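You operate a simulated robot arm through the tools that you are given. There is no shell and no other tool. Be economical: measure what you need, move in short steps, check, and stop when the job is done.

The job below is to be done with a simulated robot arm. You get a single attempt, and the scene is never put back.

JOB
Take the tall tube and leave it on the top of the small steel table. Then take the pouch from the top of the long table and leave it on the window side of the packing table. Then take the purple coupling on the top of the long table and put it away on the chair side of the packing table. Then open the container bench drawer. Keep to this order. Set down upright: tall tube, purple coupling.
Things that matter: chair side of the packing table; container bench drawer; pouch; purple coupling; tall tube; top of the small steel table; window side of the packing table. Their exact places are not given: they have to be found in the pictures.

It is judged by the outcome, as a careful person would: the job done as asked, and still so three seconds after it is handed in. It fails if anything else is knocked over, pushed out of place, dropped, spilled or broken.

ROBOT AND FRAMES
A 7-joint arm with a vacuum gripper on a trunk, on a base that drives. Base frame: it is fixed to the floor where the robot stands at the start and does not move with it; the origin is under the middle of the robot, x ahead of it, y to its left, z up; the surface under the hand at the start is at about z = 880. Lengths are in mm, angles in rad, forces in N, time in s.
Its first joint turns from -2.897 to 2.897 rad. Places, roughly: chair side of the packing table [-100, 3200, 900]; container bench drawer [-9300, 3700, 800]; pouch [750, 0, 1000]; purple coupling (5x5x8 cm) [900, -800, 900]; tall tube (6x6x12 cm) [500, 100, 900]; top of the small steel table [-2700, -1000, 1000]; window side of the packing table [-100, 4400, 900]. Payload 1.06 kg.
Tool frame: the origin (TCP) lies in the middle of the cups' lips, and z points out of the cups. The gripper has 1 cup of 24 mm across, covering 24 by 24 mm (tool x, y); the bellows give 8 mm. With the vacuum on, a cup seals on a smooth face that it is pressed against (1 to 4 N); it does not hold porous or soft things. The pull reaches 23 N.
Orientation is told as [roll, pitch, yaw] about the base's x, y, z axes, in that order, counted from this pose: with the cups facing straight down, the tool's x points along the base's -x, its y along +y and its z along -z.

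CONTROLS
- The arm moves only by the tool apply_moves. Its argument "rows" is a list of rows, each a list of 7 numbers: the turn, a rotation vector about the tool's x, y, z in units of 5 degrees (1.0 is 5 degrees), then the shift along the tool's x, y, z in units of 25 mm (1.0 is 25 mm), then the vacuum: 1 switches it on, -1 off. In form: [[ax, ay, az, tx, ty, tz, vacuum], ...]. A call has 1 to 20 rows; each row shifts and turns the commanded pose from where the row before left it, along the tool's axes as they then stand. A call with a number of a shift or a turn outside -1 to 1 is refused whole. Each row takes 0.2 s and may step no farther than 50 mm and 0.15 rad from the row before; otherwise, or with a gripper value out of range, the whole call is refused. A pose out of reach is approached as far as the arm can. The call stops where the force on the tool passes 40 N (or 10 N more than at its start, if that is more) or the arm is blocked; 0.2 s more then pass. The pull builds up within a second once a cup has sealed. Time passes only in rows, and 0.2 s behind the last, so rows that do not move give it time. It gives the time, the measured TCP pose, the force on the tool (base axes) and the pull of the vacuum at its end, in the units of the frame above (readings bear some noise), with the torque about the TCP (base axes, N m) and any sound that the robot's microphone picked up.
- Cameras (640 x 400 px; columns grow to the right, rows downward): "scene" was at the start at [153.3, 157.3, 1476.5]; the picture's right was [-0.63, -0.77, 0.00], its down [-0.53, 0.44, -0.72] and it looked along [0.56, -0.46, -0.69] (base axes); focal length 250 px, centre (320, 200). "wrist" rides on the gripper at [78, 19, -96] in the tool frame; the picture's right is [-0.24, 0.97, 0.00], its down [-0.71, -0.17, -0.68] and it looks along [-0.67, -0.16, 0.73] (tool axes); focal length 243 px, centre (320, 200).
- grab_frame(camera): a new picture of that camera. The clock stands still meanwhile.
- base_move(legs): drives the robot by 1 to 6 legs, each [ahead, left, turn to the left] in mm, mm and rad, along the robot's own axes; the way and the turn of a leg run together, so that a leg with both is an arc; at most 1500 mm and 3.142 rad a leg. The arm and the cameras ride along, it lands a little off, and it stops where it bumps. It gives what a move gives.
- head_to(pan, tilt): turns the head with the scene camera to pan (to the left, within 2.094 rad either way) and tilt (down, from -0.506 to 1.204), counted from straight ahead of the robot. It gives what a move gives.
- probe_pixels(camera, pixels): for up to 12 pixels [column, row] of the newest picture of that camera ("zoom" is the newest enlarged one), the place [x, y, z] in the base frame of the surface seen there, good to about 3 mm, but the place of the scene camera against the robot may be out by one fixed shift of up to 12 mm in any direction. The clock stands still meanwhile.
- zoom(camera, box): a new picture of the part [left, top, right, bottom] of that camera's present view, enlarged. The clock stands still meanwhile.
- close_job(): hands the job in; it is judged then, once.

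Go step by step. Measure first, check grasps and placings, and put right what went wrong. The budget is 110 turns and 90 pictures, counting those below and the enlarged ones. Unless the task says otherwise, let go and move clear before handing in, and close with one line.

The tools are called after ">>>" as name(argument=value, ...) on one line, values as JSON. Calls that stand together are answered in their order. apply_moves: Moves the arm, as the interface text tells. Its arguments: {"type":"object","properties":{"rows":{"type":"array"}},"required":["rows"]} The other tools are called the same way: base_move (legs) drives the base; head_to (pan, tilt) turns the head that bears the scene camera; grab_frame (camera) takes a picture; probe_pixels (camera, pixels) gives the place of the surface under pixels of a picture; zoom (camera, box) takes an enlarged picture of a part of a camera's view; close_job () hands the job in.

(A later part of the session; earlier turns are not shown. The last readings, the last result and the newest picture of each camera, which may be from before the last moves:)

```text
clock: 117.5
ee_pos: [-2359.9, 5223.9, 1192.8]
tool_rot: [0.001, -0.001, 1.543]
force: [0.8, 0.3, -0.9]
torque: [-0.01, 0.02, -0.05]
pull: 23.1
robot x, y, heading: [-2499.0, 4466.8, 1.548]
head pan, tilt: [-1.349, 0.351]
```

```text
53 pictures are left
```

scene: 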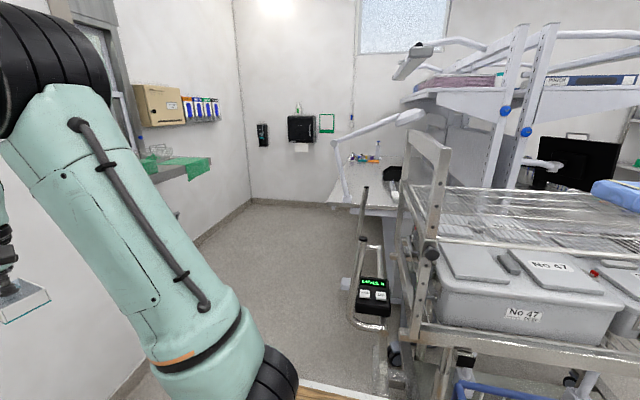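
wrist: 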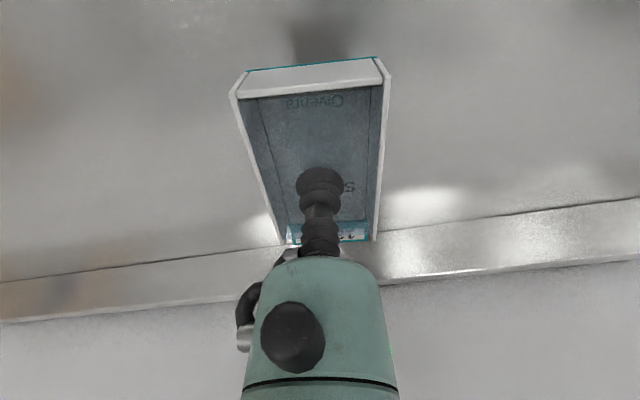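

There's an aisle behind the table. I probe its walls, the hatch ledge and the table's back edge.

>>> probe_pixels(camera="scene", pixels=[[335, 195], [350, 170], [370, 175], [390, 195], [205, 168], [185, 180], [250, 198], [300, 180], [325, 210], [375, 295], [360, 210], [150, 100]])

>>> zoom(camera="scene", box=[300, 90, 460, 240])

```text
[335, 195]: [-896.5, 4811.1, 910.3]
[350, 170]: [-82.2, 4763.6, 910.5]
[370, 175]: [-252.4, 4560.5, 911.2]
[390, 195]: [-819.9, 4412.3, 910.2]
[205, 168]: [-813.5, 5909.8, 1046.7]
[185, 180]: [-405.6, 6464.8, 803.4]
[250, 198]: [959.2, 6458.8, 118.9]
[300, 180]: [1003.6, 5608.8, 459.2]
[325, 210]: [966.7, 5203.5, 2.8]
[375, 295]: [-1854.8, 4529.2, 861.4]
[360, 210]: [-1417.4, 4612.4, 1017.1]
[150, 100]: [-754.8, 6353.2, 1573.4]
```

```text
2.67 times, centred on (380, 165) of scene
```

zoom: 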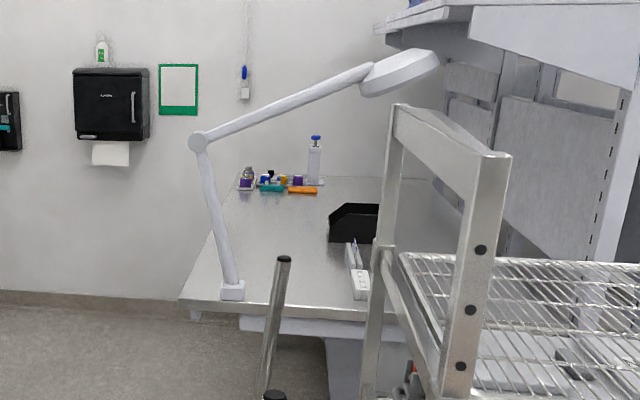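

The window side's top is at z≈910, its edge at y≈4811, with an aisle over 1 m wide. I check the lamp's and overhead shelf's positions.

>>> probe_pixels(camera="zoom", pixels=[[402, 72], [360, 78], [198, 142], [232, 290], [385, 30], [470, 10], [355, 225], [316, 150], [245, 180], [430, 60], [360, 280], [230, 130]])

```text
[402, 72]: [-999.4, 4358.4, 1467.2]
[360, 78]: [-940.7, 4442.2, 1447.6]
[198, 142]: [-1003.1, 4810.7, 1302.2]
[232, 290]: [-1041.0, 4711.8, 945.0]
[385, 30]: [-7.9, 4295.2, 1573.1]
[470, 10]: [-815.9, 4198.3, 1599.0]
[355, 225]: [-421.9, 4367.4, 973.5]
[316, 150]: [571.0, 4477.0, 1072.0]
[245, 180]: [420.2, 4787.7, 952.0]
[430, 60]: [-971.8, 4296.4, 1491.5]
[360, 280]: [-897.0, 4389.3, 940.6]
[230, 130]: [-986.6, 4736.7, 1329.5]
```

The lamp (x≈−1000) and overhead shelf (z≥1570, y≤4300) are clear of a spot near (−50,4560). I advance, turn right to point into the aisle, and look down at my own footprint.

>>> base_move(legs=[[430, 0, 0], [0, 0, -1.348], [0, 350, 0]])

>>> head_to(pan=1.4, tilt=1.0)

>>> grab_frame(camera="scene")

>>> head_to(pan=-0.1, tilt=0.5)

>>> grab_frame(camera="scene")

```text
clock: 125.3
ee_pos: [-1792.6, 5282.2, 1192.4]
tool_rot: [-0.001, 0.001, 0.21]
force: [0.2, -0.4, -0.6]
torque: [0.0, 0.03, -0.01]
pull: 23.2
robot x, y, heading: [-2568.5, 5240.2, 0.213]
head pan, tilt: [-1.349, 0.351]
```

```text
clock: 127.8
ee_pos: [-1792.1, 5282.1, 1192.3]
tool_rot: [0.0, 0.0, 0.21]
force: [-0.7, -0.1, 0.5]
torque: [-0.01, 0.03, 0.0]
pull: 22.9
robot x, y, heading: [-2563.2, 5240.9, 0.208]
head pan, tilt: [1.4, 1.0]
```

```text
51 pictures are left
```

scene: 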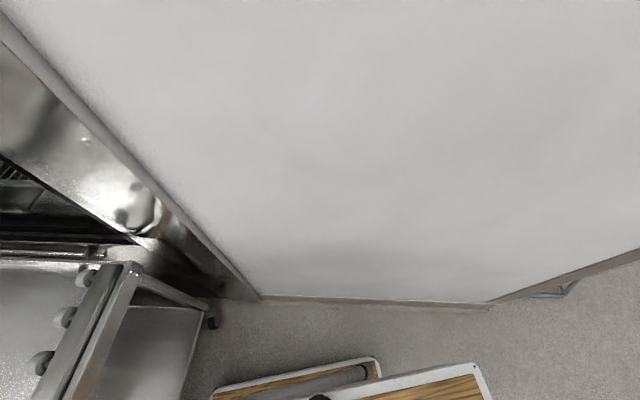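

```text
clock: 129.4
ee_pos: [-1792.4, 5281.7, 1191.9]
tool_rot: [-0.002, 0.0, 0.213]
force: [0.9, 0.3, 0.5]
torque: [0.02, -0.02, 0.0]
pull: 22.9
robot x, y, heading: [-2565.1, 5241.3, 0.208]
head pan, tilt: [-0.099, 0.499]
```

```text
50 pictures are left
```

scene: 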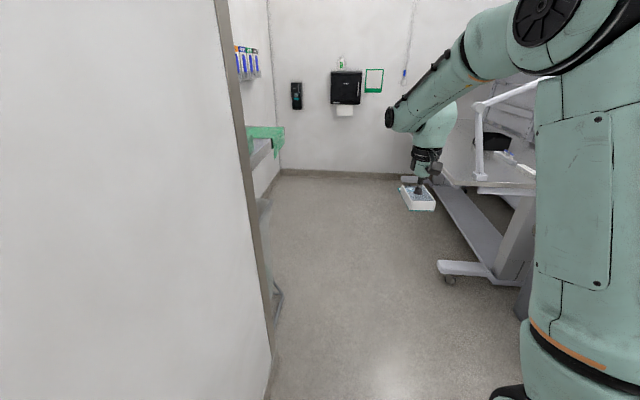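

I measure the aisle: the table's foot at (440,265) and the wall/door corner at (270,365).

>>> probe_pixels(camera="scene", pixels=[[440, 263], [448, 280], [402, 180], [273, 360], [284, 295], [281, 172], [262, 215], [450, 185], [500, 278], [255, 155]])

>>> head_to(pan=0.9, tilt=1.2)

>>> grab_frame(camera="scene")

>>> probe_pixels(camera="scene", pixels=[[320, 320], [380, 340], [450, 360], [250, 330], [200, 350], [300, 380], [500, 390], [420, 390], [150, 390], [560, 380]])

```text
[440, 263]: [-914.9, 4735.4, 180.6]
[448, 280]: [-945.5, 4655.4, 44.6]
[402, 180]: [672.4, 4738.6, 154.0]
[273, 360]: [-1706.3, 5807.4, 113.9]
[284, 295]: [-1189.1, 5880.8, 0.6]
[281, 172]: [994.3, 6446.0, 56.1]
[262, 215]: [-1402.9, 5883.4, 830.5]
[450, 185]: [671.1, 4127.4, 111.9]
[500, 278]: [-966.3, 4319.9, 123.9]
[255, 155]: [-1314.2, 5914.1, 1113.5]
```

```text
clock: 130.6
ee_pos: [-1792.4, 5282.9, 1192.2]
tool_rot: [-0.001, 0.0, 0.211]
force: [0.2, 0.3, 0.8]
torque: [0.04, 0.03, 0.01]
pull: 22.3
robot x, y, heading: [-2564.4, 5240.4, 0.21]
head pan, tilt: [0.901, 1.201]
```

```text
49 pictures are left
```

scene: 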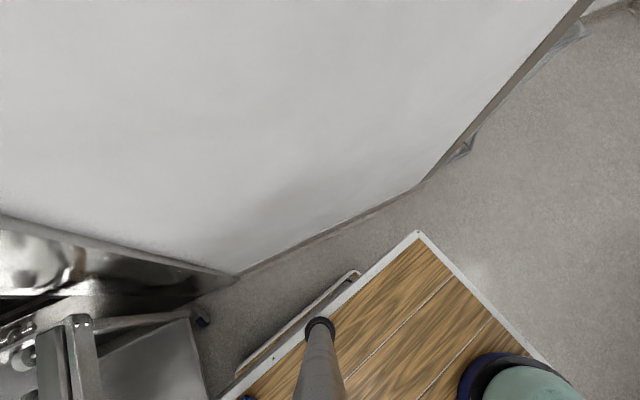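

```text
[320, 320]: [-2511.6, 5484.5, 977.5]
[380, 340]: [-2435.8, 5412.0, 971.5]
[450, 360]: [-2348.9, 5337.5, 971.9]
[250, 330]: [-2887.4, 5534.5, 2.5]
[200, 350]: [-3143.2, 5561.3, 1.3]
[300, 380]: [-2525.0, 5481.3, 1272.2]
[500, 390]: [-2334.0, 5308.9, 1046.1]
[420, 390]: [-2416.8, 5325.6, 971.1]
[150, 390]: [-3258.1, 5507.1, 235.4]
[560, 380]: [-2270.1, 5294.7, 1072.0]
```

The aisle is clear between y≈4811 and ≈5880 and my half-width is about 300 mm. I straighten and drive to about (−60,5300).

>>> base_move(legs=[[0, 0, -0.209], [1490, 50, 0], [1010, 10, 0]])

>>> head_to(pan=-1.4, tilt=0.6)

>>> grab_frame(camera="scene")

```text
clock: 143.7
ee_pos: [719.2, 5209.9, 1192.2]
tool_rot: [0.0, -0.001, 0.014]
force: [-0.2, 0.7, 0.2]
torque: [-0.01, 0.02, 0.0]
pull: 23.4
robot x, y, heading: [-41.0, 5323.9, 0.016]
head pan, tilt: [0.901, 1.201]
```

```text
clock: 145.8
ee_pos: [720.1, 5211.0, 1192.3]
tool_rot: [-0.001, 0.0, 0.015]
force: [-0.3, 0.3, -0.7]
torque: [-0.02, -0.02, -0.03]
pull: 23.1
robot x, y, heading: [-45.4, 5322.9, 0.01]
head pan, tilt: [-1.4, 0.6]
```

```text
48 pictures are left
```

scene: 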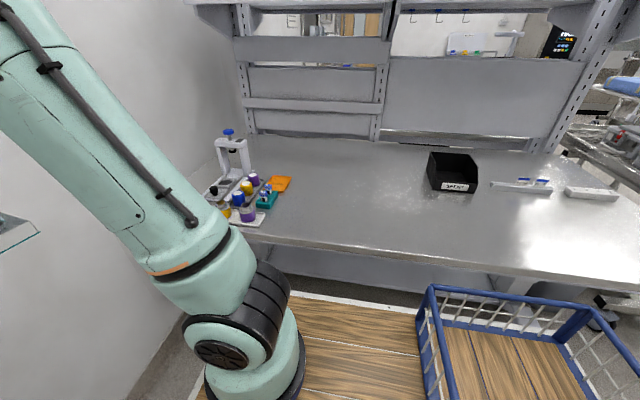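

The window side has a large free area around (340,190). I probe that spot, and my own basket's corners to judge whether I can turn in the aisle.

>>> probe_pixels(camera="scene", pixels=[[340, 190], [330, 225], [400, 210], [290, 190], [265, 225], [430, 290], [585, 315], [600, 395], [300, 300], [415, 308], [440, 180], [350, 148]])

>>> head_to(pan=-2.09, tilt=0.8)

>>> grab_frame(camera="scene")

```text
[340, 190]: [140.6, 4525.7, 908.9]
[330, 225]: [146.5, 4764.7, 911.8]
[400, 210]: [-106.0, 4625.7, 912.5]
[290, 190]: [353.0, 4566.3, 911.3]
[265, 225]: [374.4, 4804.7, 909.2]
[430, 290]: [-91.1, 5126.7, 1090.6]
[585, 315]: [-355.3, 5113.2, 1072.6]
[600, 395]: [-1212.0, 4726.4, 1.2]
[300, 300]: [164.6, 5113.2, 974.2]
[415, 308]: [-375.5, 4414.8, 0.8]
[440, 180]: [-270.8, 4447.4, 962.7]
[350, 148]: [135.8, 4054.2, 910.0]
```

```text
clock: 146.9
ee_pos: [718.4, 5210.9, 1192.0]
tool_rot: [0.0, -0.001, 0.013]
force: [0.3, 0.3, 0.4]
torque: [0.0, 0.04, 0.01]
pull: 23.3
robot x, y, heading: [-47.4, 5319.2, 0.013]
head pan, tilt: [-2.089, 0.799]
```

```text
47 pictures are left
```

scene: 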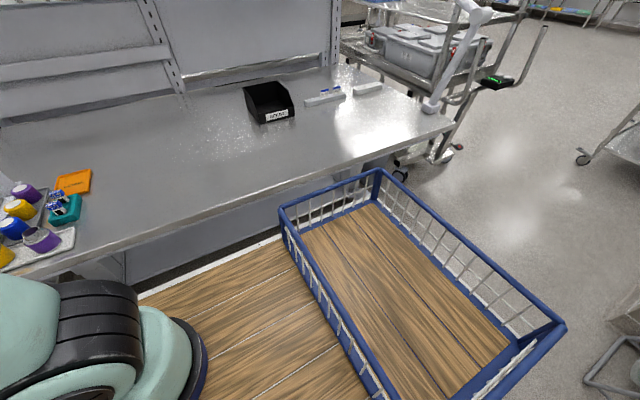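

My footprint is compact (basket corner only ~330 mm behind the axis), so I can turn here. I raise the pouch first, then shift left slightly and turn right until it hangs over about (−50,4567).

>>> apply_moves(rows=[[0, 0, 0, 0, 0, -1, 1], [0, 0, 0, 0, 0, -1, 1], [0, 0, 0, 0, 0, -1, 1], [0, 0, 0, 0, 0, -1, 1], [0, 0, 0, 0, 0, -1, 1], [0, 0, 0, 0, 0, -1, 1]])

>>> base_move(legs=[[0, 20, 0], [0, 0, -1.43]])

>>> head_to(pan=0.0, tilt=0.7)

>>> grab_frame(camera="scene")

```text
clock: 148.3
ee_pos: [719.4, 5209.9, 1341.0]
tool_rot: [0.0, 0.002, 0.014]
force: [-0.6, 0.1, 0.4]
torque: [0.01, 0.01, -0.01]
pull: 23.1
robot x, y, heading: [-44.0, 5319.8, 0.017]
head pan, tilt: [-2.089, 0.799]
```

```text
clock: 152.6
ee_pos: [-48.8, 4569.9, 1341.0]
tool_rot: [0.0, -0.001, -1.416]
force: [-0.1, -0.7, -0.6]
torque: [0.02, 0.0, 0.0]
pull: 22.9
robot x, y, heading: [-44.4, 5341.2, -1.417]
head pan, tilt: [-2.089, 0.799]
```

```text
clock: 154.6
ee_pos: [-48.8, 4569.9, 1341.8]
tool_rot: [0.0, 0.0, -1.418]
force: [0.3, 0.7, -0.5]
torque: [0.01, 0.02, 0.02]
pull: 22.7
robot x, y, heading: [-43.4, 5338.2, -1.411]
head pan, tilt: [0.0, 0.7]
```

```text
46 pictures are left
```

scene: 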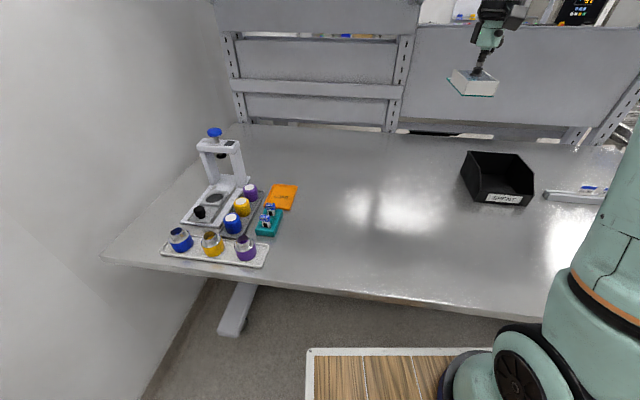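

The pouch hangs over clear tabletop at (−49,4570). I lower to z≈955.

>>> apply_moves(rows=[[0, 0, 0, 0, 0, 1, 1], [0, 0, 0, 0, 0, 1, 1], [0, 0, 0, 0, 0, 1, 1], [0, 0, 0, 0, 0, 1, 1], [0, 0, 0, 0, 0, 1, 1], [0, 0, 0, 0, 0, 1, 1], [0, 0, 0, 0, 0, 1, 1], [0, 0, 0, 0, 0, 1, 1], [0, 0, 0, 0, 0, 1, 1], [0, 0, 0, 0, 0, 1, 1], [0, 0, 0, 0, 0, 1, 1], [0, 0, 0, 0, 0, 1, 1], [0, 0, 0, 0, 0, 1, 1], [0, 0, 0, 0, 0, 1, 1], [0, 0, 0, 0, 0, 0.8, 1], [0, 0, 0, 0, 0, 0.5, 1], [0, 0, 0, 0, 0, 0, 1]])

>>> grab_frame(camera="scene")

```text
clock: 158.2
ee_pos: [-50.6, 4569.9, 956.8]
tool_rot: [0.0, -0.001, -1.418]
force: [-0.1, 0.5, -0.7]
torque: [0.0, -0.03, -0.01]
pull: 22.6
robot x, y, heading: [-41.9, 5342.6, -1.415]
head pan, tilt: [0.0, 0.7]
```

```text
45 pictures are left
```

scene: 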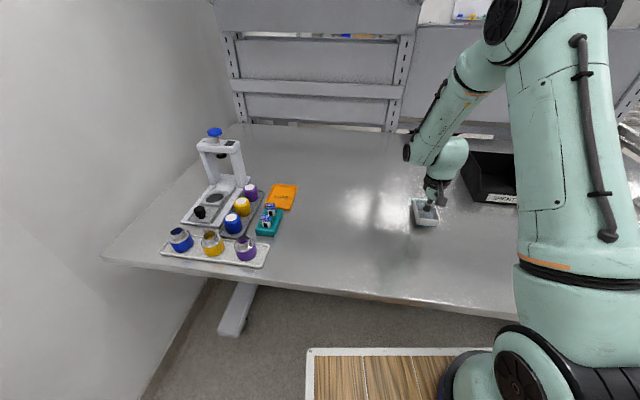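

>>> apply_moves(rows=[[0, 0, 0, 0, 0, 0.3, 1], [0, 0, 0, 0, 0, 0.15, 1], [0, 0, 0, 0, 0, 0.1, 1], [0, 0, 0, 0, 0, 0.08, 1], [0, 0, 0, 0, 0, 0, 1]])

```text
clock: 159.4
ee_pos: [-50.2, 4569.6, 941.6]
tool_rot: [0.0, -0.001, -1.417]
force: [0.0, -0.6, -0.1]
torque: [-0.04, 0.0, 0.04]
pull: 23.1
robot x, y, heading: [-45.1, 5343.3, -1.418]
head pan, tilt: [0.0, 0.7]
```

Not yet touching; a few more 2 mm steps.

>>> apply_moves(rows=[[0, 0, 0, 0, 0, 0.08, 1], [0, 0, 0, 0, 0, 0.08, 1], [0, 0, 0, 0, 0, 0, 1]])

```text
clock: 160.2
ee_pos: [-49.9, 4569.5, 938.8]
tool_rot: [0.001, 0.0, -1.417]
force: [0.4, -0.2, 5.2]
torque: [0.01, -0.01, 0.03]
pull: 23.4
robot x, y, heading: [-45.5, 5342.7, -1.422]
head pan, tilt: [0.0, 0.7]
```

Contact (+5.2 N). Vacuum off, wait, and rise.

>>> apply_moves(rows=[[0, 0, 0, 0, 0, -0.1, -1], [0, 0, 0, 0, 0, 0, -1], [0, 0, 0, 0, 0, 0, -1], [0, 0, 0, 0, 0, 0, -1], [0, 0, 0, 0, 0, 0, -1]])

>>> apply_moves(rows=[[0, 0, 0, 0, 0, -0.2, -1], [0, 0, 0, 0, 0, -0.4, -1], [0, 0, 0, 0, 0, -1, -1], [0, 0, 0, 0, 0, -1, -1], [0, 0, 0, 0, 0, -1, -1], [0, 0, 0, 0, 0, -1, -1], [0, 0, 0, 0, 0, -1, -1], [0, 0, 0, 0, 0, -1, -1], [0, 0, 0, 0, 0, -1, -1], [0, 0, 0, 0, 0, -1, -1], [0, 0, 0, 0, 0, -1, -1], [0, 0, 0, 0, 0, -1, -1], [0, 0, 0, 0, 0, -1, -1], [0, 0, 0, 0, 0, -1, -1], [0, 0, 0, 0, 0, -1, -1], [0, 0, 0, 0, 0, -1, -1], [0, 0, 0, 0, 0, -1, -1]])

>>> grab_frame(camera="scene")

```text
clock: 161.4
ee_pos: [-49.2, 4569.9, 942.1]
tool_rot: [0.0, -0.001, -1.418]
force: [0.1, 0.4, -1.3]
torque: [-0.05, -0.02, 0.01]
pull: 0.0
robot x, y, heading: [-40.6, 5342.1, -1.421]
head pan, tilt: [0.0, 0.7]
```

```text
clock: 165.0
ee_pos: [-46.7, 4569.9, 1330.4]
tool_rot: [0.0, 0.0, -1.416]
force: [-0.4, -0.6, 0.8]
torque: [-0.02, 0.0, -0.02]
pull: 0.1
robot x, y, heading: [-46.1, 5340.5, -1.42]
head pan, tilt: [0.0, 0.7]
```

```text
44 pictures are left
```

scene: 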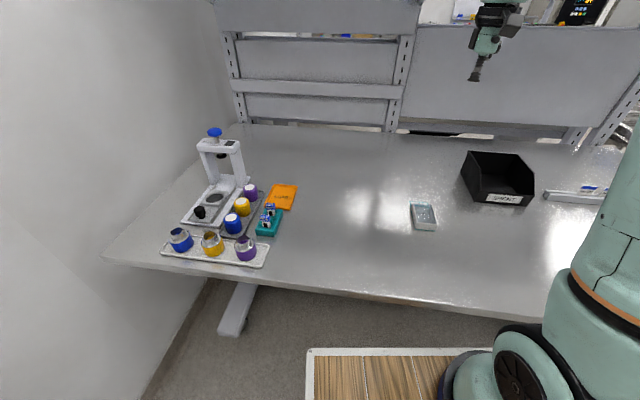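

The pouch rests flat on the window side. I turn back along the aisle, reverse out to x≈−2560, then turn right to face −y.

>>> base_move(legs=[[0, 0, 1.419], [-1500, -10, 0], [-1040, -10, 0], [0, 0, -1.571]])

```text
refused: leg 2 is longer than a leg can be; nothing moved
```

>>> base_move(legs=[[0, 0, 1.419], [-1490, 0, 0], [-1050, 0, 0], [0, 0, -1.571]])

```text
clock: 184.7
ee_pos: [-2734.0, 4609.8, 1330.0]
tool_rot: [0.001, 0.0, -1.59]
force: [-0.6, -0.5, 0.0]
torque: [0.01, -0.02, -0.01]
pull: 0.1
robot x, y, heading: [-2602.3, 5367.1, -1.593]
head pan, tilt: [0.0, 0.7]
```

Now drive back toward the long table: along −y, then over to about (−1200,−500) facing +x.

>>> base_move(legs=[[1490, 40, 0], [1490, 40, 0], [1490, 40, 0], [400, 1400, 0], [0, 0, 1.593], [0, -1000, 0]])

>>> head_to(pan=-0.2, tilt=0.5)

>>> grab_frame(camera="scene")

```text
clock: 221.7
ee_pos: [-480.7, -677.5, 1330.1]
tool_rot: [-0.001, 0.0, -0.012]
force: [-0.1, 0.6, -0.9]
torque: [0.03, 0.02, -0.01]
pull: 0.1
robot x, y, heading: [-1240.1, -550.6, -0.016]
head pan, tilt: [0.0, 0.7]
```

```text
clock: 222.4
ee_pos: [-480.0, -677.3, 1330.4]
tool_rot: [-0.001, 0.001, -0.011]
force: [0.8, 0.8, -1.4]
torque: [0.0, 0.01, 0.0]
pull: 0.1
robot x, y, heading: [-1241.2, -546.6, -0.013]
head pan, tilt: [-0.201, 0.499]
```

```text
43 pictures are left
```

scene: 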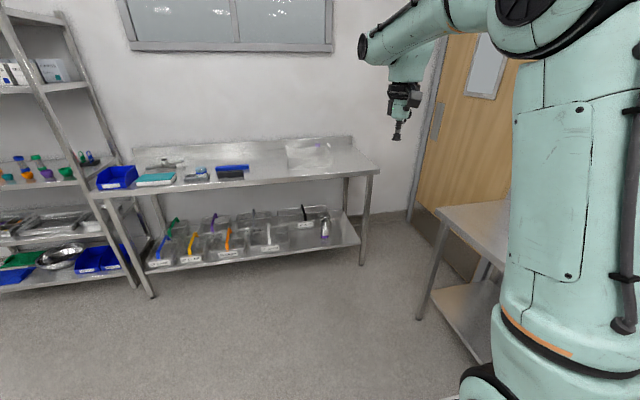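

I check the clearance to the right-hand table and the long table's edges.

>>> probe_pixels(camera="scene", pixels=[[440, 212], [480, 240], [378, 172], [350, 176], [372, 168], [310, 155], [325, 235]])

>>> zoom(camera="scene", box=[250, 120, 400, 260])

```text
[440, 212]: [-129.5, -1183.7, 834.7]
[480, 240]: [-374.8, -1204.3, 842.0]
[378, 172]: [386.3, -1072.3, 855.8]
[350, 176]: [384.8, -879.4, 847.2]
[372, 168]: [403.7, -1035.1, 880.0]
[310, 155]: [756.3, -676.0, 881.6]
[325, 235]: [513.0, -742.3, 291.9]
```

```text
2.86 times, centred on (325, 190) of scene
```

zoom: 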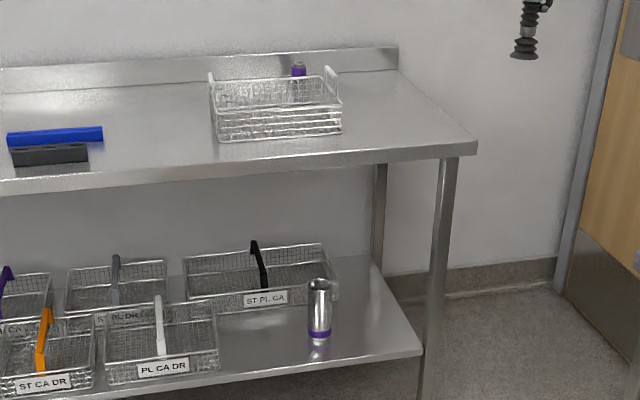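

There are two: the wanted one is on the top, behind the basket; another is on the lower shelf. I drive up to the long table.

>>> base_move(legs=[[1260, 20, 0.013]])

>>> grab_frame(camera="wrist")

```text
clock: 228.8
ee_pos: [798.5, -677.0, 1331.6]
tool_rot: [-0.002, 0.0, -0.012]
force: [0.6, 0.3, 1.2]
torque: [-0.03, 0.0, 0.0]
pull: 0.1
robot x, y, heading: [43.8, -545.2, -0.016]
head pan, tilt: [-0.201, 0.499]
```

```text
41 pictures are left
```

wrist: 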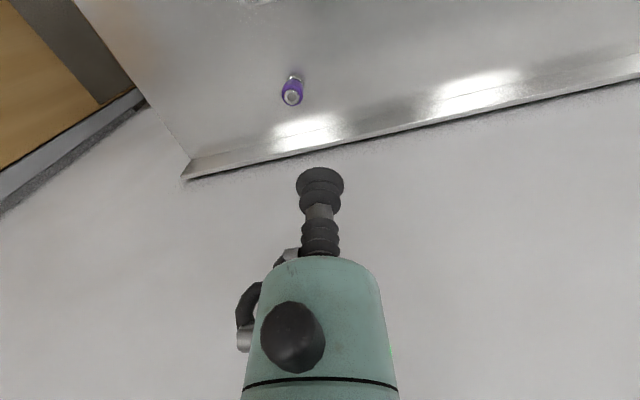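

>>> zoom(camera="wrist", box=[265, 65, 325, 115])

>>> probe_pixels(camera="wrist", pixels=[[292, 98], [291, 94], [297, 98], [287, 98], [292, 104], [294, 80], [300, 95]])

```text
8.00 times, centred on (295, 90) of wrist
```

zoom: 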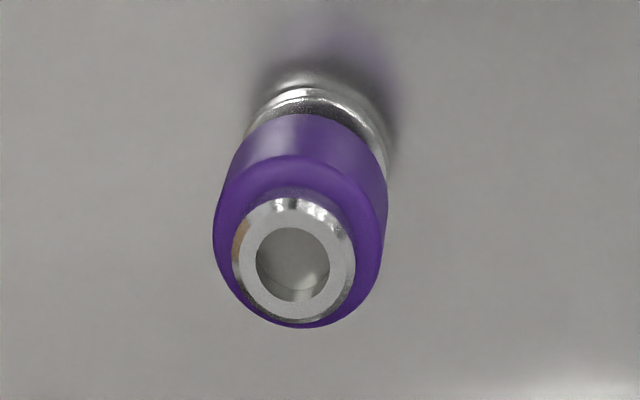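

```text
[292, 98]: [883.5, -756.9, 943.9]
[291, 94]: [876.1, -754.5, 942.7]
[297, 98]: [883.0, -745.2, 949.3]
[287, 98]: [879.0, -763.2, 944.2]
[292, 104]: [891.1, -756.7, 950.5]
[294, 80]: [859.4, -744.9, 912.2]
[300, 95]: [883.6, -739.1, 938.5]
```

The coupling's top is a ring with a recess, centred near (883,−755), z≈950. I move over it and down to about z≈1030 for a closer look.

>>> apply_moves(rows=[[0, 0, 0, -0.855, -0.76, 0, -1], [0, 0, 0, -0.855, -0.76, 0, -1], [0, 0, 0, -0.855, -0.76, 0, -1], [0, 0, 0, -0.855, -0.76, 0, -1], [0, 0, 0, 0, 0, 1, -1], [0, 0, 0, 0, 0, 1, -1], [0, 0, 0, 0, 0, 1, -1], [0, 0, 0, 0, 0, 1, -1], [0, 0, 0, 0, 0, 1, -1], [0, 0, 0, 0, 0, 1, -1], [0, 0, 0, 0, 0, 1, -1], [0, 0, 0, 0, 0, 1, -1], [0, 0, 0, 0, 0, 1, -1], [0, 0, 0, 0, 0, 1, -1], [0, 0, 0, 0, 0, 1, -1], [0, 0, 0, 0, 0, 0, -1]])

>>> zoom(camera="wrist", box=[250, 90, 390, 200])

```text
clock: 232.2
ee_pos: [883.2, -755.2, 1053.9]
tool_rot: [0.001, -0.001, -0.012]
force: [0.1, 0.1, 0.2]
torque: [-0.01, 0.03, 0.01]
pull: 0.1
robot x, y, heading: [38.4, -547.5, -0.018]
head pan, tilt: [-0.201, 0.499]
```

```text
3.64 times, centred on (320, 145) of wrist
```

zoom: 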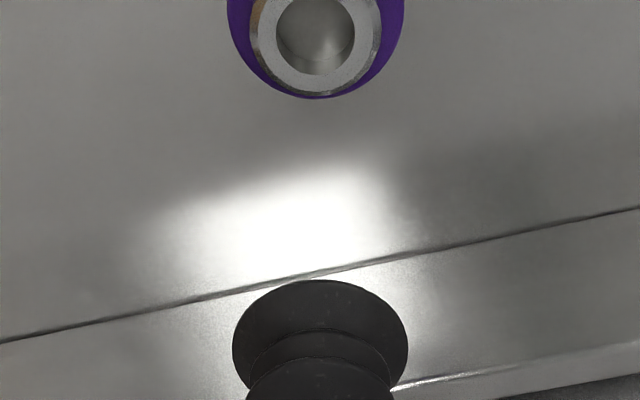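

>>> zoom(camera="wrist", box=[280, 60, 360, 120])

>>> probe_pixels(camera="zoom", pixels=[[220, 200], [430, 200], [320, 115], [325, 330], [320, 200], [320, 250], [320, 160], [275, 200], [370, 200]])

```text
6.67 times, centred on (320, 90) of wrist
```

zoom: 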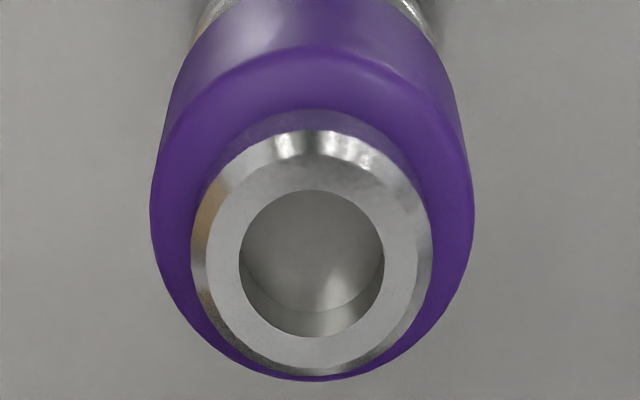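

```text
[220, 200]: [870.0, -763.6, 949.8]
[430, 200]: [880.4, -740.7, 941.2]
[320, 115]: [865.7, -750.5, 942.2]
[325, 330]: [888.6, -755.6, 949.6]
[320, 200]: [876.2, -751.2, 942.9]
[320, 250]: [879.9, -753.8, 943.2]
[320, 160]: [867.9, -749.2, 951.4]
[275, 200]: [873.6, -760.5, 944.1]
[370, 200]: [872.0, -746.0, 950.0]
```

The ring's flat face spans roughly 18–26 mm across, so the 24 mm cup must be centred within about 1 mm; my estimate of its centre is (879.6,−754.8). I correct by −3.5 mm in x and come down to ~12 mm above.

>>> apply_moves(rows=[[0, 0, 0, 0.14, 0.016, 0, -1], [0, 0, 0, 0, 0, 1, -1], [0, 0, 0, 0, 0, 1, -1], [0, 0, 0, 0, 0, 1, -1], [0, 0, 0, 0, 0, 0.7, -1], [0, 0, 0, 0, 0, 0, -1], [0, 0, 0, 0, 0, 0, -1]])

>>> zoom(camera="wrist", box=[270, 120, 370, 220])

```text
clock: 233.8
ee_pos: [879.0, -755.6, 961.3]
tool_rot: [0.0, 0.001, -0.013]
force: [-0.3, -0.1, 0.8]
torque: [0.0, -0.01, -0.01]
pull: 0.1
robot x, y, heading: [40.6, -548.4, -0.01]
head pan, tilt: [-0.201, 0.499]
```

```text
4.00 times, centred on (320, 170) of wrist
```

zoom: 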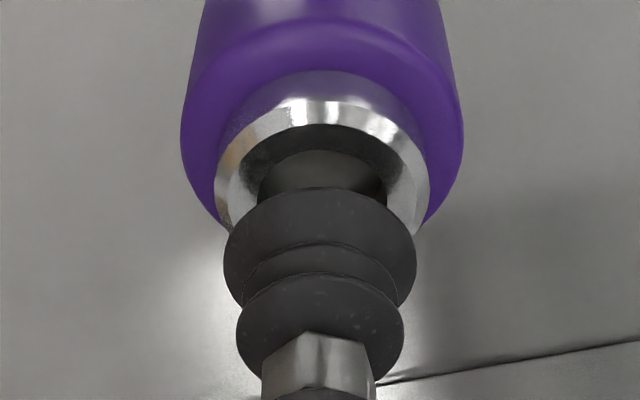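

Laterally the cup is centred within about 0.4 mm. I zoom tighter to judge the fore-aft centring.

>>> zoom(camera="wrist", box=[290, 135, 350, 195])

>>> probe_pixels(camera="zoom", pixels=[[320, 40], [320, 80], [220, 170], [420, 170], [320, 200], [320, 110], [250, 100], [390, 100], [200, 130], [440, 130]])

```text
6.67 times, centred on (320, 165) of wrist
```

zoom: 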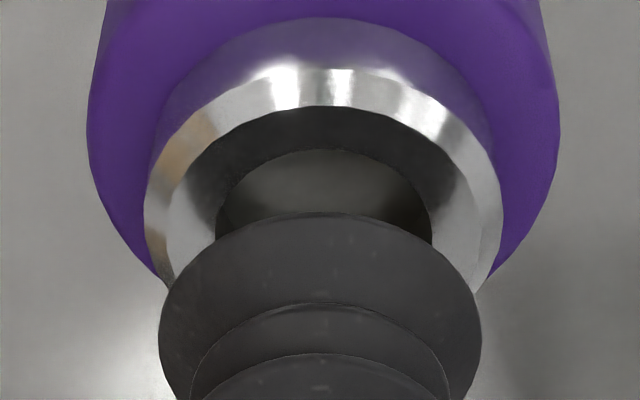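

```text
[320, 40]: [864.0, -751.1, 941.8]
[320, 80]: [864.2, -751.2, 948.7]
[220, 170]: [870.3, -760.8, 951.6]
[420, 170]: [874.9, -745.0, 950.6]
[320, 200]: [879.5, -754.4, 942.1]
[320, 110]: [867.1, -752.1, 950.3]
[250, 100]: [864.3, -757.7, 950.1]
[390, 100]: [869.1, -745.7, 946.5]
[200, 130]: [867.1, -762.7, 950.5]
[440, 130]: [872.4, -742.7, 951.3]
```

The ring centre appears about 1.6 mm toward the robot and 0.3 mm to tool +y from the cup's axis. I correct and press gently with vacuum on.

>>> apply_moves(rows=[[0, 0, 0, 0.064, 0.012, 0, 1], [0, 0, 0, 0, 0, 0.25, 1], [0, 0, 0, 0, 0, 0.15, 1], [0, 0, 0, 0, 0, 0.1, 1], [0, 0, 0, 0, 0, 0, 1], [0, 0, 0, 0, 0, 0, 1], [0, 0, 0, 0, 0, 0, 1]])

>>> zoom(camera="wrist", box=[280, 125, 360, 205])

```text
clock: 235.4
ee_pos: [876.9, -753.3, 951.1]
tool_rot: [-0.001, 0.0, -0.014]
force: [-0.2, -0.1, 0.8]
torque: [0.01, 0.01, -0.02]
pull: 21.8
robot x, y, heading: [39.5, -547.0, -0.015]
head pan, tilt: [-0.201, 0.499]
```

```text
5.00 times, centred on (320, 165) of wrist
```

zoom: 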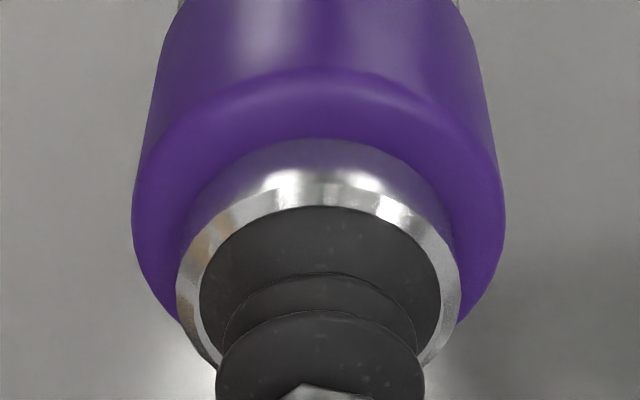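

Sealed and well centred (pull 21.8 N). I lift straight up well above the basket.

>>> apply_moves(rows=[[0, 0, 0, 0, 0, 0, 1], [0, 0, 0, 0, 0, -0.2, 1], [0, 0, 0, 0, 0, -0.4, 1], [0, 0, 0, 0, 0, -0.6, 1], [0, 0, 0, 0, 0, -0.8, 1], [0, 0, 0, 0, 0, -1, 1], [0, 0, 0, 0, 0, -1, 1], [0, 0, 0, 0, 0, -1, 1], [0, 0, 0, 0, 0, -1, 1], [0, 0, 0, 0, 0, -1, 1], [0, 0, 0, 0, 0, -1, 1], [0, 0, 0, 0, 0, -1, 1], [0, 0, 0, 0, 0, -1, 1], [0, 0, 0, 0, 0, -1, 1], [0, 0, 0, 0, 0, 0, 1]])

>>> grab_frame(camera="wrist")

```text
clock: 238.6
ee_pos: [878.7, -752.5, 1224.5]
tool_rot: [0.0, 0.0, -0.015]
force: [-1.0, 0.2, -1.9]
torque: [-0.01, 0.03, -0.03]
pull: 23.5
robot x, y, heading: [34.2, -549.2, -0.008]
head pan, tilt: [-0.201, 0.499]
```

```text
34 pictures are left
```

wrist: 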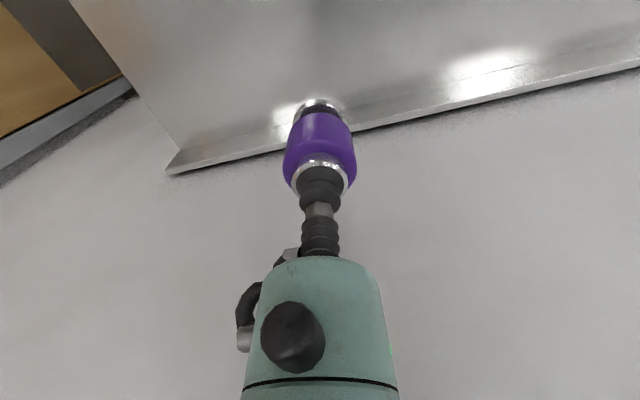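

Coupling held. I back off, turn left to face the packing table's chair side, and look from about (−100,1300).

>>> base_move(legs=[[-900, 0, 0], [0, 0, 1.583], [1300, -450, 0], [500, -300, 0]])

>>> head_to(pan=0.1, tilt=0.4)

>>> grab_frame(camera="scene")

```text
clock: 256.6
ee_pos: [58.6, 2099.5, 1224.0]
tool_rot: [-0.001, 0.0, 1.574]
force: [-0.5, 0.3, -2.0]
torque: [-0.01, 0.02, 0.02]
pull: 23.3
robot x, y, heading: [-131.6, 1257.0, 1.575]
head pan, tilt: [-0.201, 0.499]
```

```text
clock: 257.4
ee_pos: [58.6, 2100.5, 1224.7]
tool_rot: [0.0, -0.002, 1.573]
force: [-0.5, 0.3, -1.1]
torque: [-0.03, -0.01, 0.0]
pull: 23.0
robot x, y, heading: [-131.1, 1258.2, 1.577]
head pan, tilt: [0.099, 0.4]
```

```text
33 pictures are left
```

scene: 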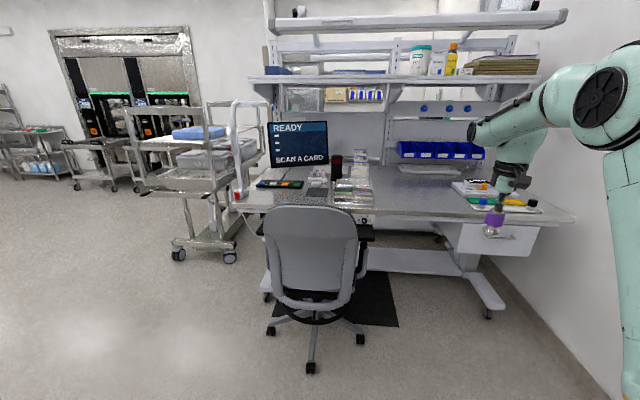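

Clear tabletop lies around (420,195). I probe it, the chair and neighbours.

>>> probe_pixels(camera="scene", pixels=[[410, 200], [430, 190], [400, 210], [440, 205], [372, 190], [470, 205], [370, 235], [312, 365], [360, 340], [430, 168], [410, 95], [465, 188]])

>>> zoom(camera="scene", box=[330, 110, 560, 260])

```text
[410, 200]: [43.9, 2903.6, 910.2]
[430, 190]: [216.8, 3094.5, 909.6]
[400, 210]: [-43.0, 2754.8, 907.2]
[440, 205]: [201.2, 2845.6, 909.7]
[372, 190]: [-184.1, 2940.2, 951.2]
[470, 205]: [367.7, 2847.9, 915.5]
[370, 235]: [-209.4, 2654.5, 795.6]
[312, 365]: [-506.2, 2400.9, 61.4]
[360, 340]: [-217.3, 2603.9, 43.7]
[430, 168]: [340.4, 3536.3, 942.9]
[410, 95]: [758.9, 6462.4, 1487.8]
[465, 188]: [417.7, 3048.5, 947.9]
```

```text
2.67 times, centred on (445, 185) of scene
```

zoom: 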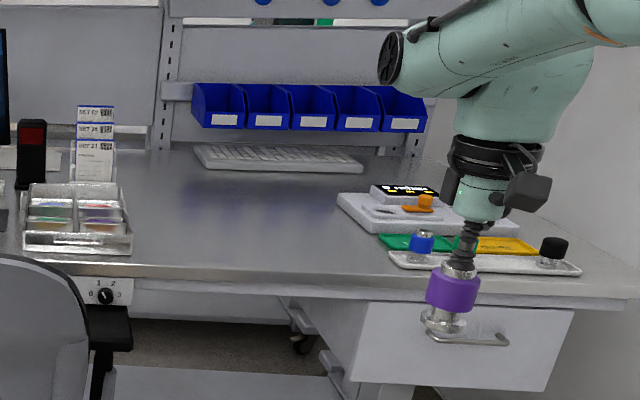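

A clear spot is around (100,2990); the chair stays left of x≈−200. I approach at x≈130, then turn slightly left to bring the coupling over the spot.

>>> base_move(legs=[[740, -80, 0], [140, -180, 0], [0, 0, 0.26]])

>>> head_to(pan=0.0, tilt=0.6)

>>> grab_frame(camera="scene")

```text
clock: 263.6
ee_pos: [96.1, 2985.1, 1224.0]
tool_rot: [-0.001, 0.002, 1.839]
force: [-0.5, -0.2, -1.1]
torque: [0.03, -0.01, 0.0]
pull: 23.6
robot x, y, heading: [133.3, 2125.4, 1.844]
head pan, tilt: [0.099, 0.4]
```

```text
clock: 264.3
ee_pos: [96.2, 2984.4, 1225.2]
tool_rot: [0.0, -0.002, 1.841]
force: [1.4, -0.2, -1.7]
torque: [0.02, -0.01, -0.01]
pull: 22.7
robot x, y, heading: [131.8, 2119.8, 1.842]
head pan, tilt: [0.0, 0.6]
```

```text
31 pictures are left
```

scene: 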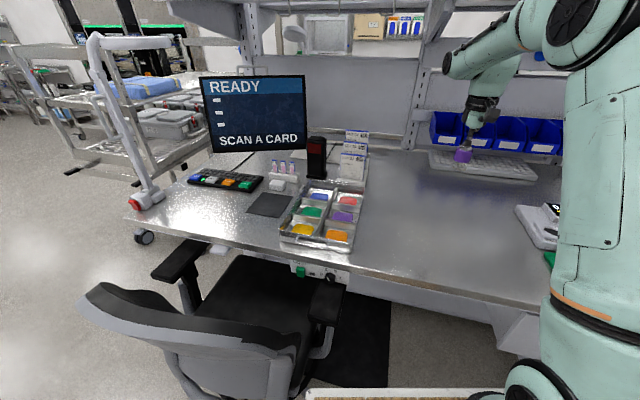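

The coupling is above (96,2985), over clear tabletop. I lower to about 15 mm above contact (z≈980).

>>> apply_moves(rows=[[0, 0, 0, 0, 0, 1, 1], [0, 0, 0, 0, 0, 1, 1], [0, 0, 0, 0, 0, 1, 1], [0, 0, 0, 0, 0, 1, 1], [0, 0, 0, 0, 0, 1, 1], [0, 0, 0, 0, 0, 1, 1], [0, 0, 0, 0, 0, 1, 1], [0, 0, 0, 0, 0, 1, 1], [0, 0, 0, 0, 0, 0.8, 1], [0, 0, 0, 0, 0, 0.3, 1], [0, 0, 0, 0, 0, 0, 1]])

>>> grab_frame(camera="scene")

```text
clock: 266.7
ee_pos: [96.3, 2985.8, 997.2]
tool_rot: [0.0, 0.001, 1.84]
force: [-0.5, 0.7, -1.4]
torque: [0.0, 0.01, 0.01]
pull: 22.7
robot x, y, heading: [136.6, 2119.4, 1.84]
head pan, tilt: [0.0, 0.6]
```

```text
30 pictures are left
```

scene: 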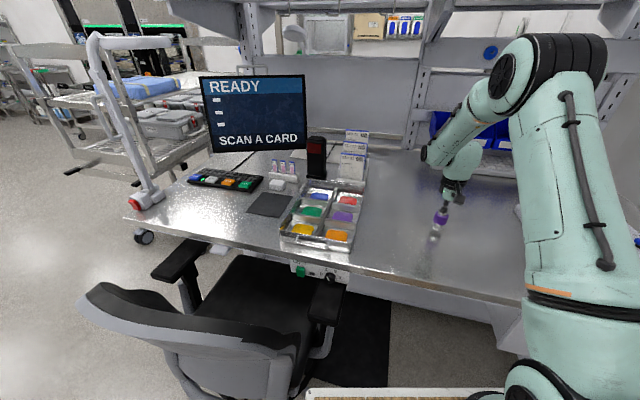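

>>> apply_moves(rows=[[0, 0, 0, 0, 0, 0.3, 1], [0, 0, 0, 0, 0, 0.15, 1], [0, 0, 0, 0, 0, 0.1, 1], [0, 0, 0, 0, 0, 0.08, 1], [0, 0, 0, 0, 0, 0, 1]])

```text
clock: 267.9
ee_pos: [96.5, 2984.1, 982.0]
tool_rot: [0.0, 0.002, 1.84]
force: [-0.3, -0.2, -1.9]
torque: [-0.03, 0.03, -0.01]
pull: 22.7
robot x, y, heading: [132.8, 2123.2, 1.841]
head pan, tilt: [0.0, 0.6]
```

>>> apply_moves(rows=[[0, 0, 0, 0, 0, 0.06, 1], [0, 0, 0, 0, 0, 0.06, 1], [0, 0, 0, 0, 0, 0, 1]])

```text
clock: 268.7
ee_pos: [96.0, 2984.0, 979.3]
tool_rot: [-0.001, -0.001, 1.838]
force: [1.9, -3.4, 13.8]
torque: [0.02, -0.04, 0.01]
pull: 23.1
robot x, y, heading: [134.6, 2123.3, 1.841]
head pan, tilt: [0.0, 0.6]
```

Firm contact (13.8 N). I ease up a bit, release, wait, then rise.

>>> apply_moves(rows=[[0, 0, 0, 0, 0, -0.06, 1], [0, 0, 0, 0, 0, 0, -1], [0, 0, 0, 0, 0, 0, -1], [0, 0, 0, 0, 0, 0, -1], [0, 0, 0, 0, 0, 0, -1], [0, 0, 0, 0, 0, 0, -1]])

>>> apply_moves(rows=[[0, 0, 0, 0, 0, -0.1, -1], [0, 0, 0, 0, 0, -0.2, -1], [0, 0, 0, 0, 0, -0.4, -1], [0, 0, 0, 0, 0, -1, -1], [0, 0, 0, 0, 0, -1, -1], [0, 0, 0, 0, 0, -1, -1], [0, 0, 0, 0, 0, -1, -1], [0, 0, 0, 0, 0, -1, -1], [0, 0, 0, 0, 0, -1, -1], [0, 0, 0, 0, 0, -1, -1], [0, 0, 0, 0, 0, -1, -1]])

>>> grab_frame(camera="scene")

```text
clock: 270.1
ee_pos: [96.4, 2985.9, 980.2]
tool_rot: [-0.002, 0.0, 1.84]
force: [-0.7, -0.2, 0.7]
torque: [-0.01, 0.02, 0.03]
pull: 0.0
robot x, y, heading: [133.4, 2124.4, 1.842]
head pan, tilt: [0.0, 0.6]
```

```text
clock: 272.5
ee_pos: [98.1, 2985.6, 1197.9]
tool_rot: [0.0, 0.002, 1.839]
force: [0.3, 0.3, 0.6]
torque: [0.0, -0.02, 0.01]
pull: 0.1
robot x, y, heading: [135.2, 2124.0, 1.84]
head pan, tilt: [0.0, 0.6]
```

```text
29 pictures are left
```

scene: 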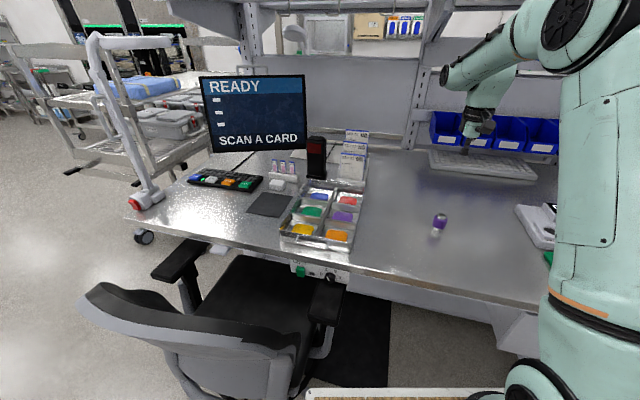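

The coupling stands upright on the chair side. Now I retreat, turn to face −x, and head toward the container bench, looking on the way.

>>> base_move(legs=[[-600, 300, 0], [0, 0, 1.3], [1490, 0, 0], [1490, 0, 0]])

>>> head_to(pan=0.0, tilt=0.3)

>>> grab_frame(camera="scene")

```text
clock: 293.1
ee_pos: [-3755.9, 1932.6, 1198.4]
tool_rot: [0.001, -0.001, 3.052]
force: [0.3, 0.6, 0.3]
torque: [0.02, 0.0, -0.01]
pull: 0.2
robot x, y, heading: [-2928.2, 1659.8, 3.06]
head pan, tilt: [0.0, 0.6]
```

```text
clock: 293.9
ee_pos: [-3756.7, 1931.8, 1198.4]
tool_rot: [-0.001, 0.001, 3.052]
force: [0.0, -0.1, 0.3]
torque: [0.0, -0.02, 0.01]
pull: 0.1
robot x, y, heading: [-2933.7, 1664.0, 3.053]
head pan, tilt: [0.0, 0.3]
```

```text
28 pictures are left
```

scene: 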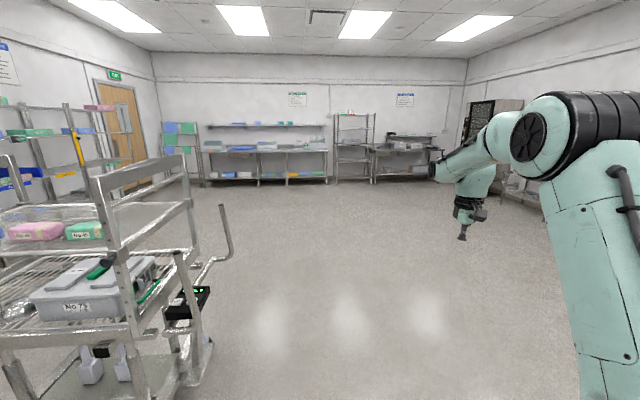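

The container bench is near (405,150). A cart stands close at left; I check its extents before driving diagonally right.

>>> probe_pixels(camera="scene", pixels=[[205, 300], [220, 215], [190, 380], [210, 345], [405, 150], [380, 152], [435, 152], [350, 180], [470, 185], [400, 180]])

>>> zoom(camera="scene", box=[320, 90, 480, 200])

```text
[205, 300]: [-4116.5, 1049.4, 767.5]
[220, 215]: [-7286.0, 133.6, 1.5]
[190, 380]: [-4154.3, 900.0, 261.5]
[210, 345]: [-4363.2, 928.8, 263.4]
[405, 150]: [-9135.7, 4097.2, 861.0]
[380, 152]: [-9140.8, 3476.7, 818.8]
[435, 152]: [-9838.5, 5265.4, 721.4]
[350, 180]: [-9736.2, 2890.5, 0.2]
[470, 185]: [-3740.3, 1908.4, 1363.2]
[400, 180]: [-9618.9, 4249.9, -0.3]
```

```text
3.64 times, centred on (400, 145) of scene
```

zoom: 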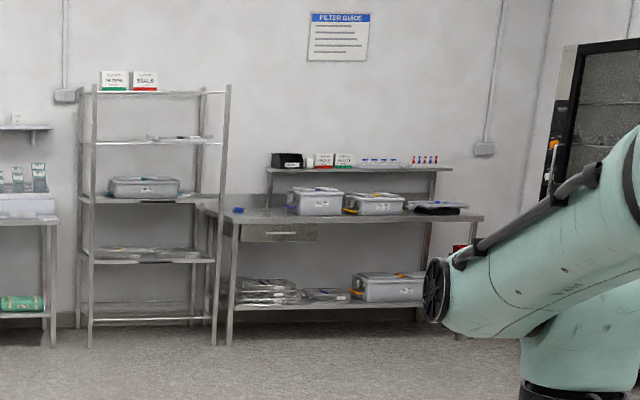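

The container bench drawer is on its left half near (−9140,3650,820). I drive to about (−7900,3650) facing it.

>>> base_move(legs=[[1280, -388, 0], [1280, -388, 0], [1280, -388, 0], [1280, -388, 0.08]])

>>> grab_frame(camera="scene")

```text
clock: 319.4
ee_pos: [-8708.8, 3884.0, 1198.5]
tool_rot: [0.0, 0.001, 3.122]
force: [-1.5, 0.6, -0.8]
torque: [0.02, -0.02, -0.03]
pull: 0.1
robot x, y, heading: [-7871.3, 3668.7, 3.12]
head pan, tilt: [0.0, 0.3]
```

```text
26 pictures are left
```

scene: 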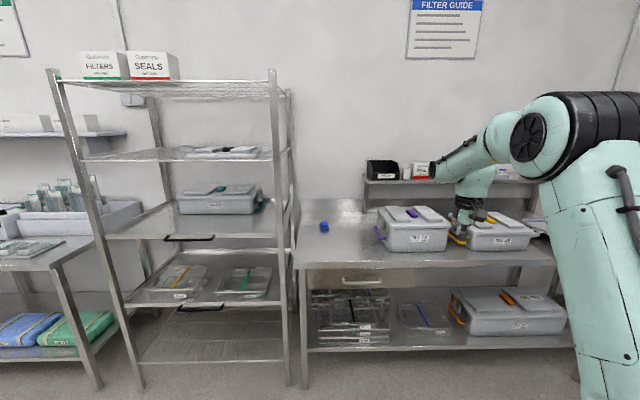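

>>> zoom(camera="scene", box=[290, 225, 440, 320])

>>> probe_pixels(camera="scene", pixels=[[310, 272], [310, 286], [330, 278], [330, 286], [362, 280], [395, 272], [410, 272], [395, 284], [362, 271], [320, 265], [300, 268], [480, 255]])

```text
4.21 times, centred on (365, 272) of scene
```

zoom: 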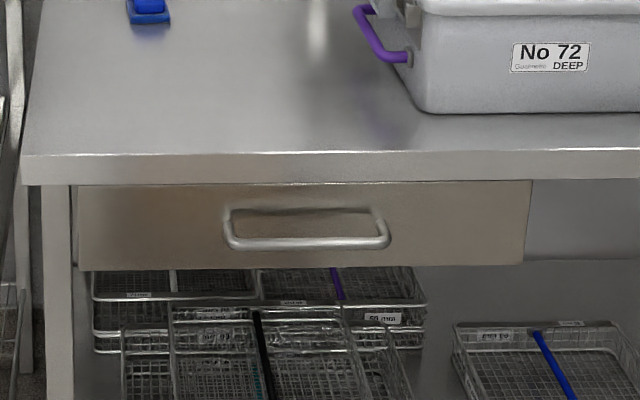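

```text
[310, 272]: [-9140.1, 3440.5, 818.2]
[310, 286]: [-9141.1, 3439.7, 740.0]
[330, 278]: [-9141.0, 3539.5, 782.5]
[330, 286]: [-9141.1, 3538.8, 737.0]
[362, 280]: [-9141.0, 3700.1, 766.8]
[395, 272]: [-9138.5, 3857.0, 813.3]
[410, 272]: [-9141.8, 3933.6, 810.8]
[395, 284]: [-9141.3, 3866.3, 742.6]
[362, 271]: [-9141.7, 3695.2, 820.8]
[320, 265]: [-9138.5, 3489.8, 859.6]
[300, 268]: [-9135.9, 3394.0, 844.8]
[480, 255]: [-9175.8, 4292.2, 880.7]
```

The drawer front is at x≈−9141, y 3435–3950, z 735–835, with its bar handle at y≈3615–3790; a smooth patch is at (3850, 785). I pitch the tool to point forward (18 × −5° about tool y).

>>> apply_moves(rows=[[0, -1, 0, 0, 0, 0, -1], [0, -1, 0, 0, 0, 0, -1], [0, -1, 0, 0, 0, 0, -1], [0, -1, 0, 0, 0, 0, -1], [0, -1, 0, 0, 0, 0, -1], [0, -1, 0, 0, 0, 0, -1], [0, -1, 0, 0, 0, 0, -1], [0, -1, 0, 0, 0, 0, -1], [0, -1, 0, 0, 0, 0, -1], [0, -1, 0, 0, 0, 0, -1], [0, -1, 0, 0, 0, 0, -1], [0, -1, 0, 0, 0, 0, -1], [0, -1, 0, 0, 0, 0, -1], [0, -1, 0, 0, 0, 0, -1], [0, -1, 0, 0, 0, 0, -1], [0, -1, 0, 0, 0, 0, -1], [0, -1, 0, 0, 0, 0, -1], [0, -1, 0, 0, 0, 0, -1], [0, 0, 0, 0, 0, 0, -1]])

>>> grab_frame(camera="scene")

```text
clock: 323.4
ee_pos: [-8709.5, 3884.0, 1199.4]
tool_rot: [-2.672, -1.571, -0.489]
force: [0.3, 0.4, -0.2]
torque: [-0.04, 0.0, -0.01]
pull: 0.0
robot x, y, heading: [-7866.2, 3670.3, 3.121]
head pan, tilt: [0.0, 0.3]
```

```text
24 pictures are left
```

scene: 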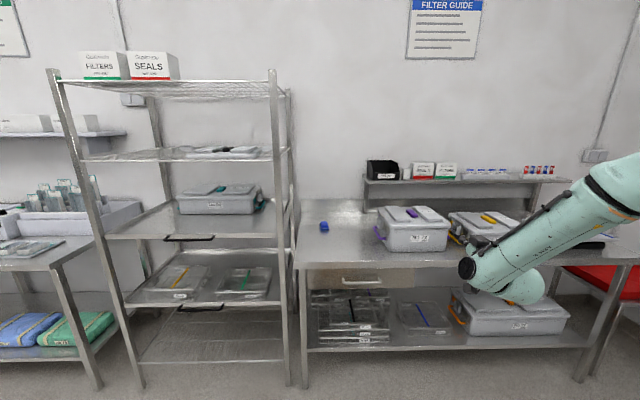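

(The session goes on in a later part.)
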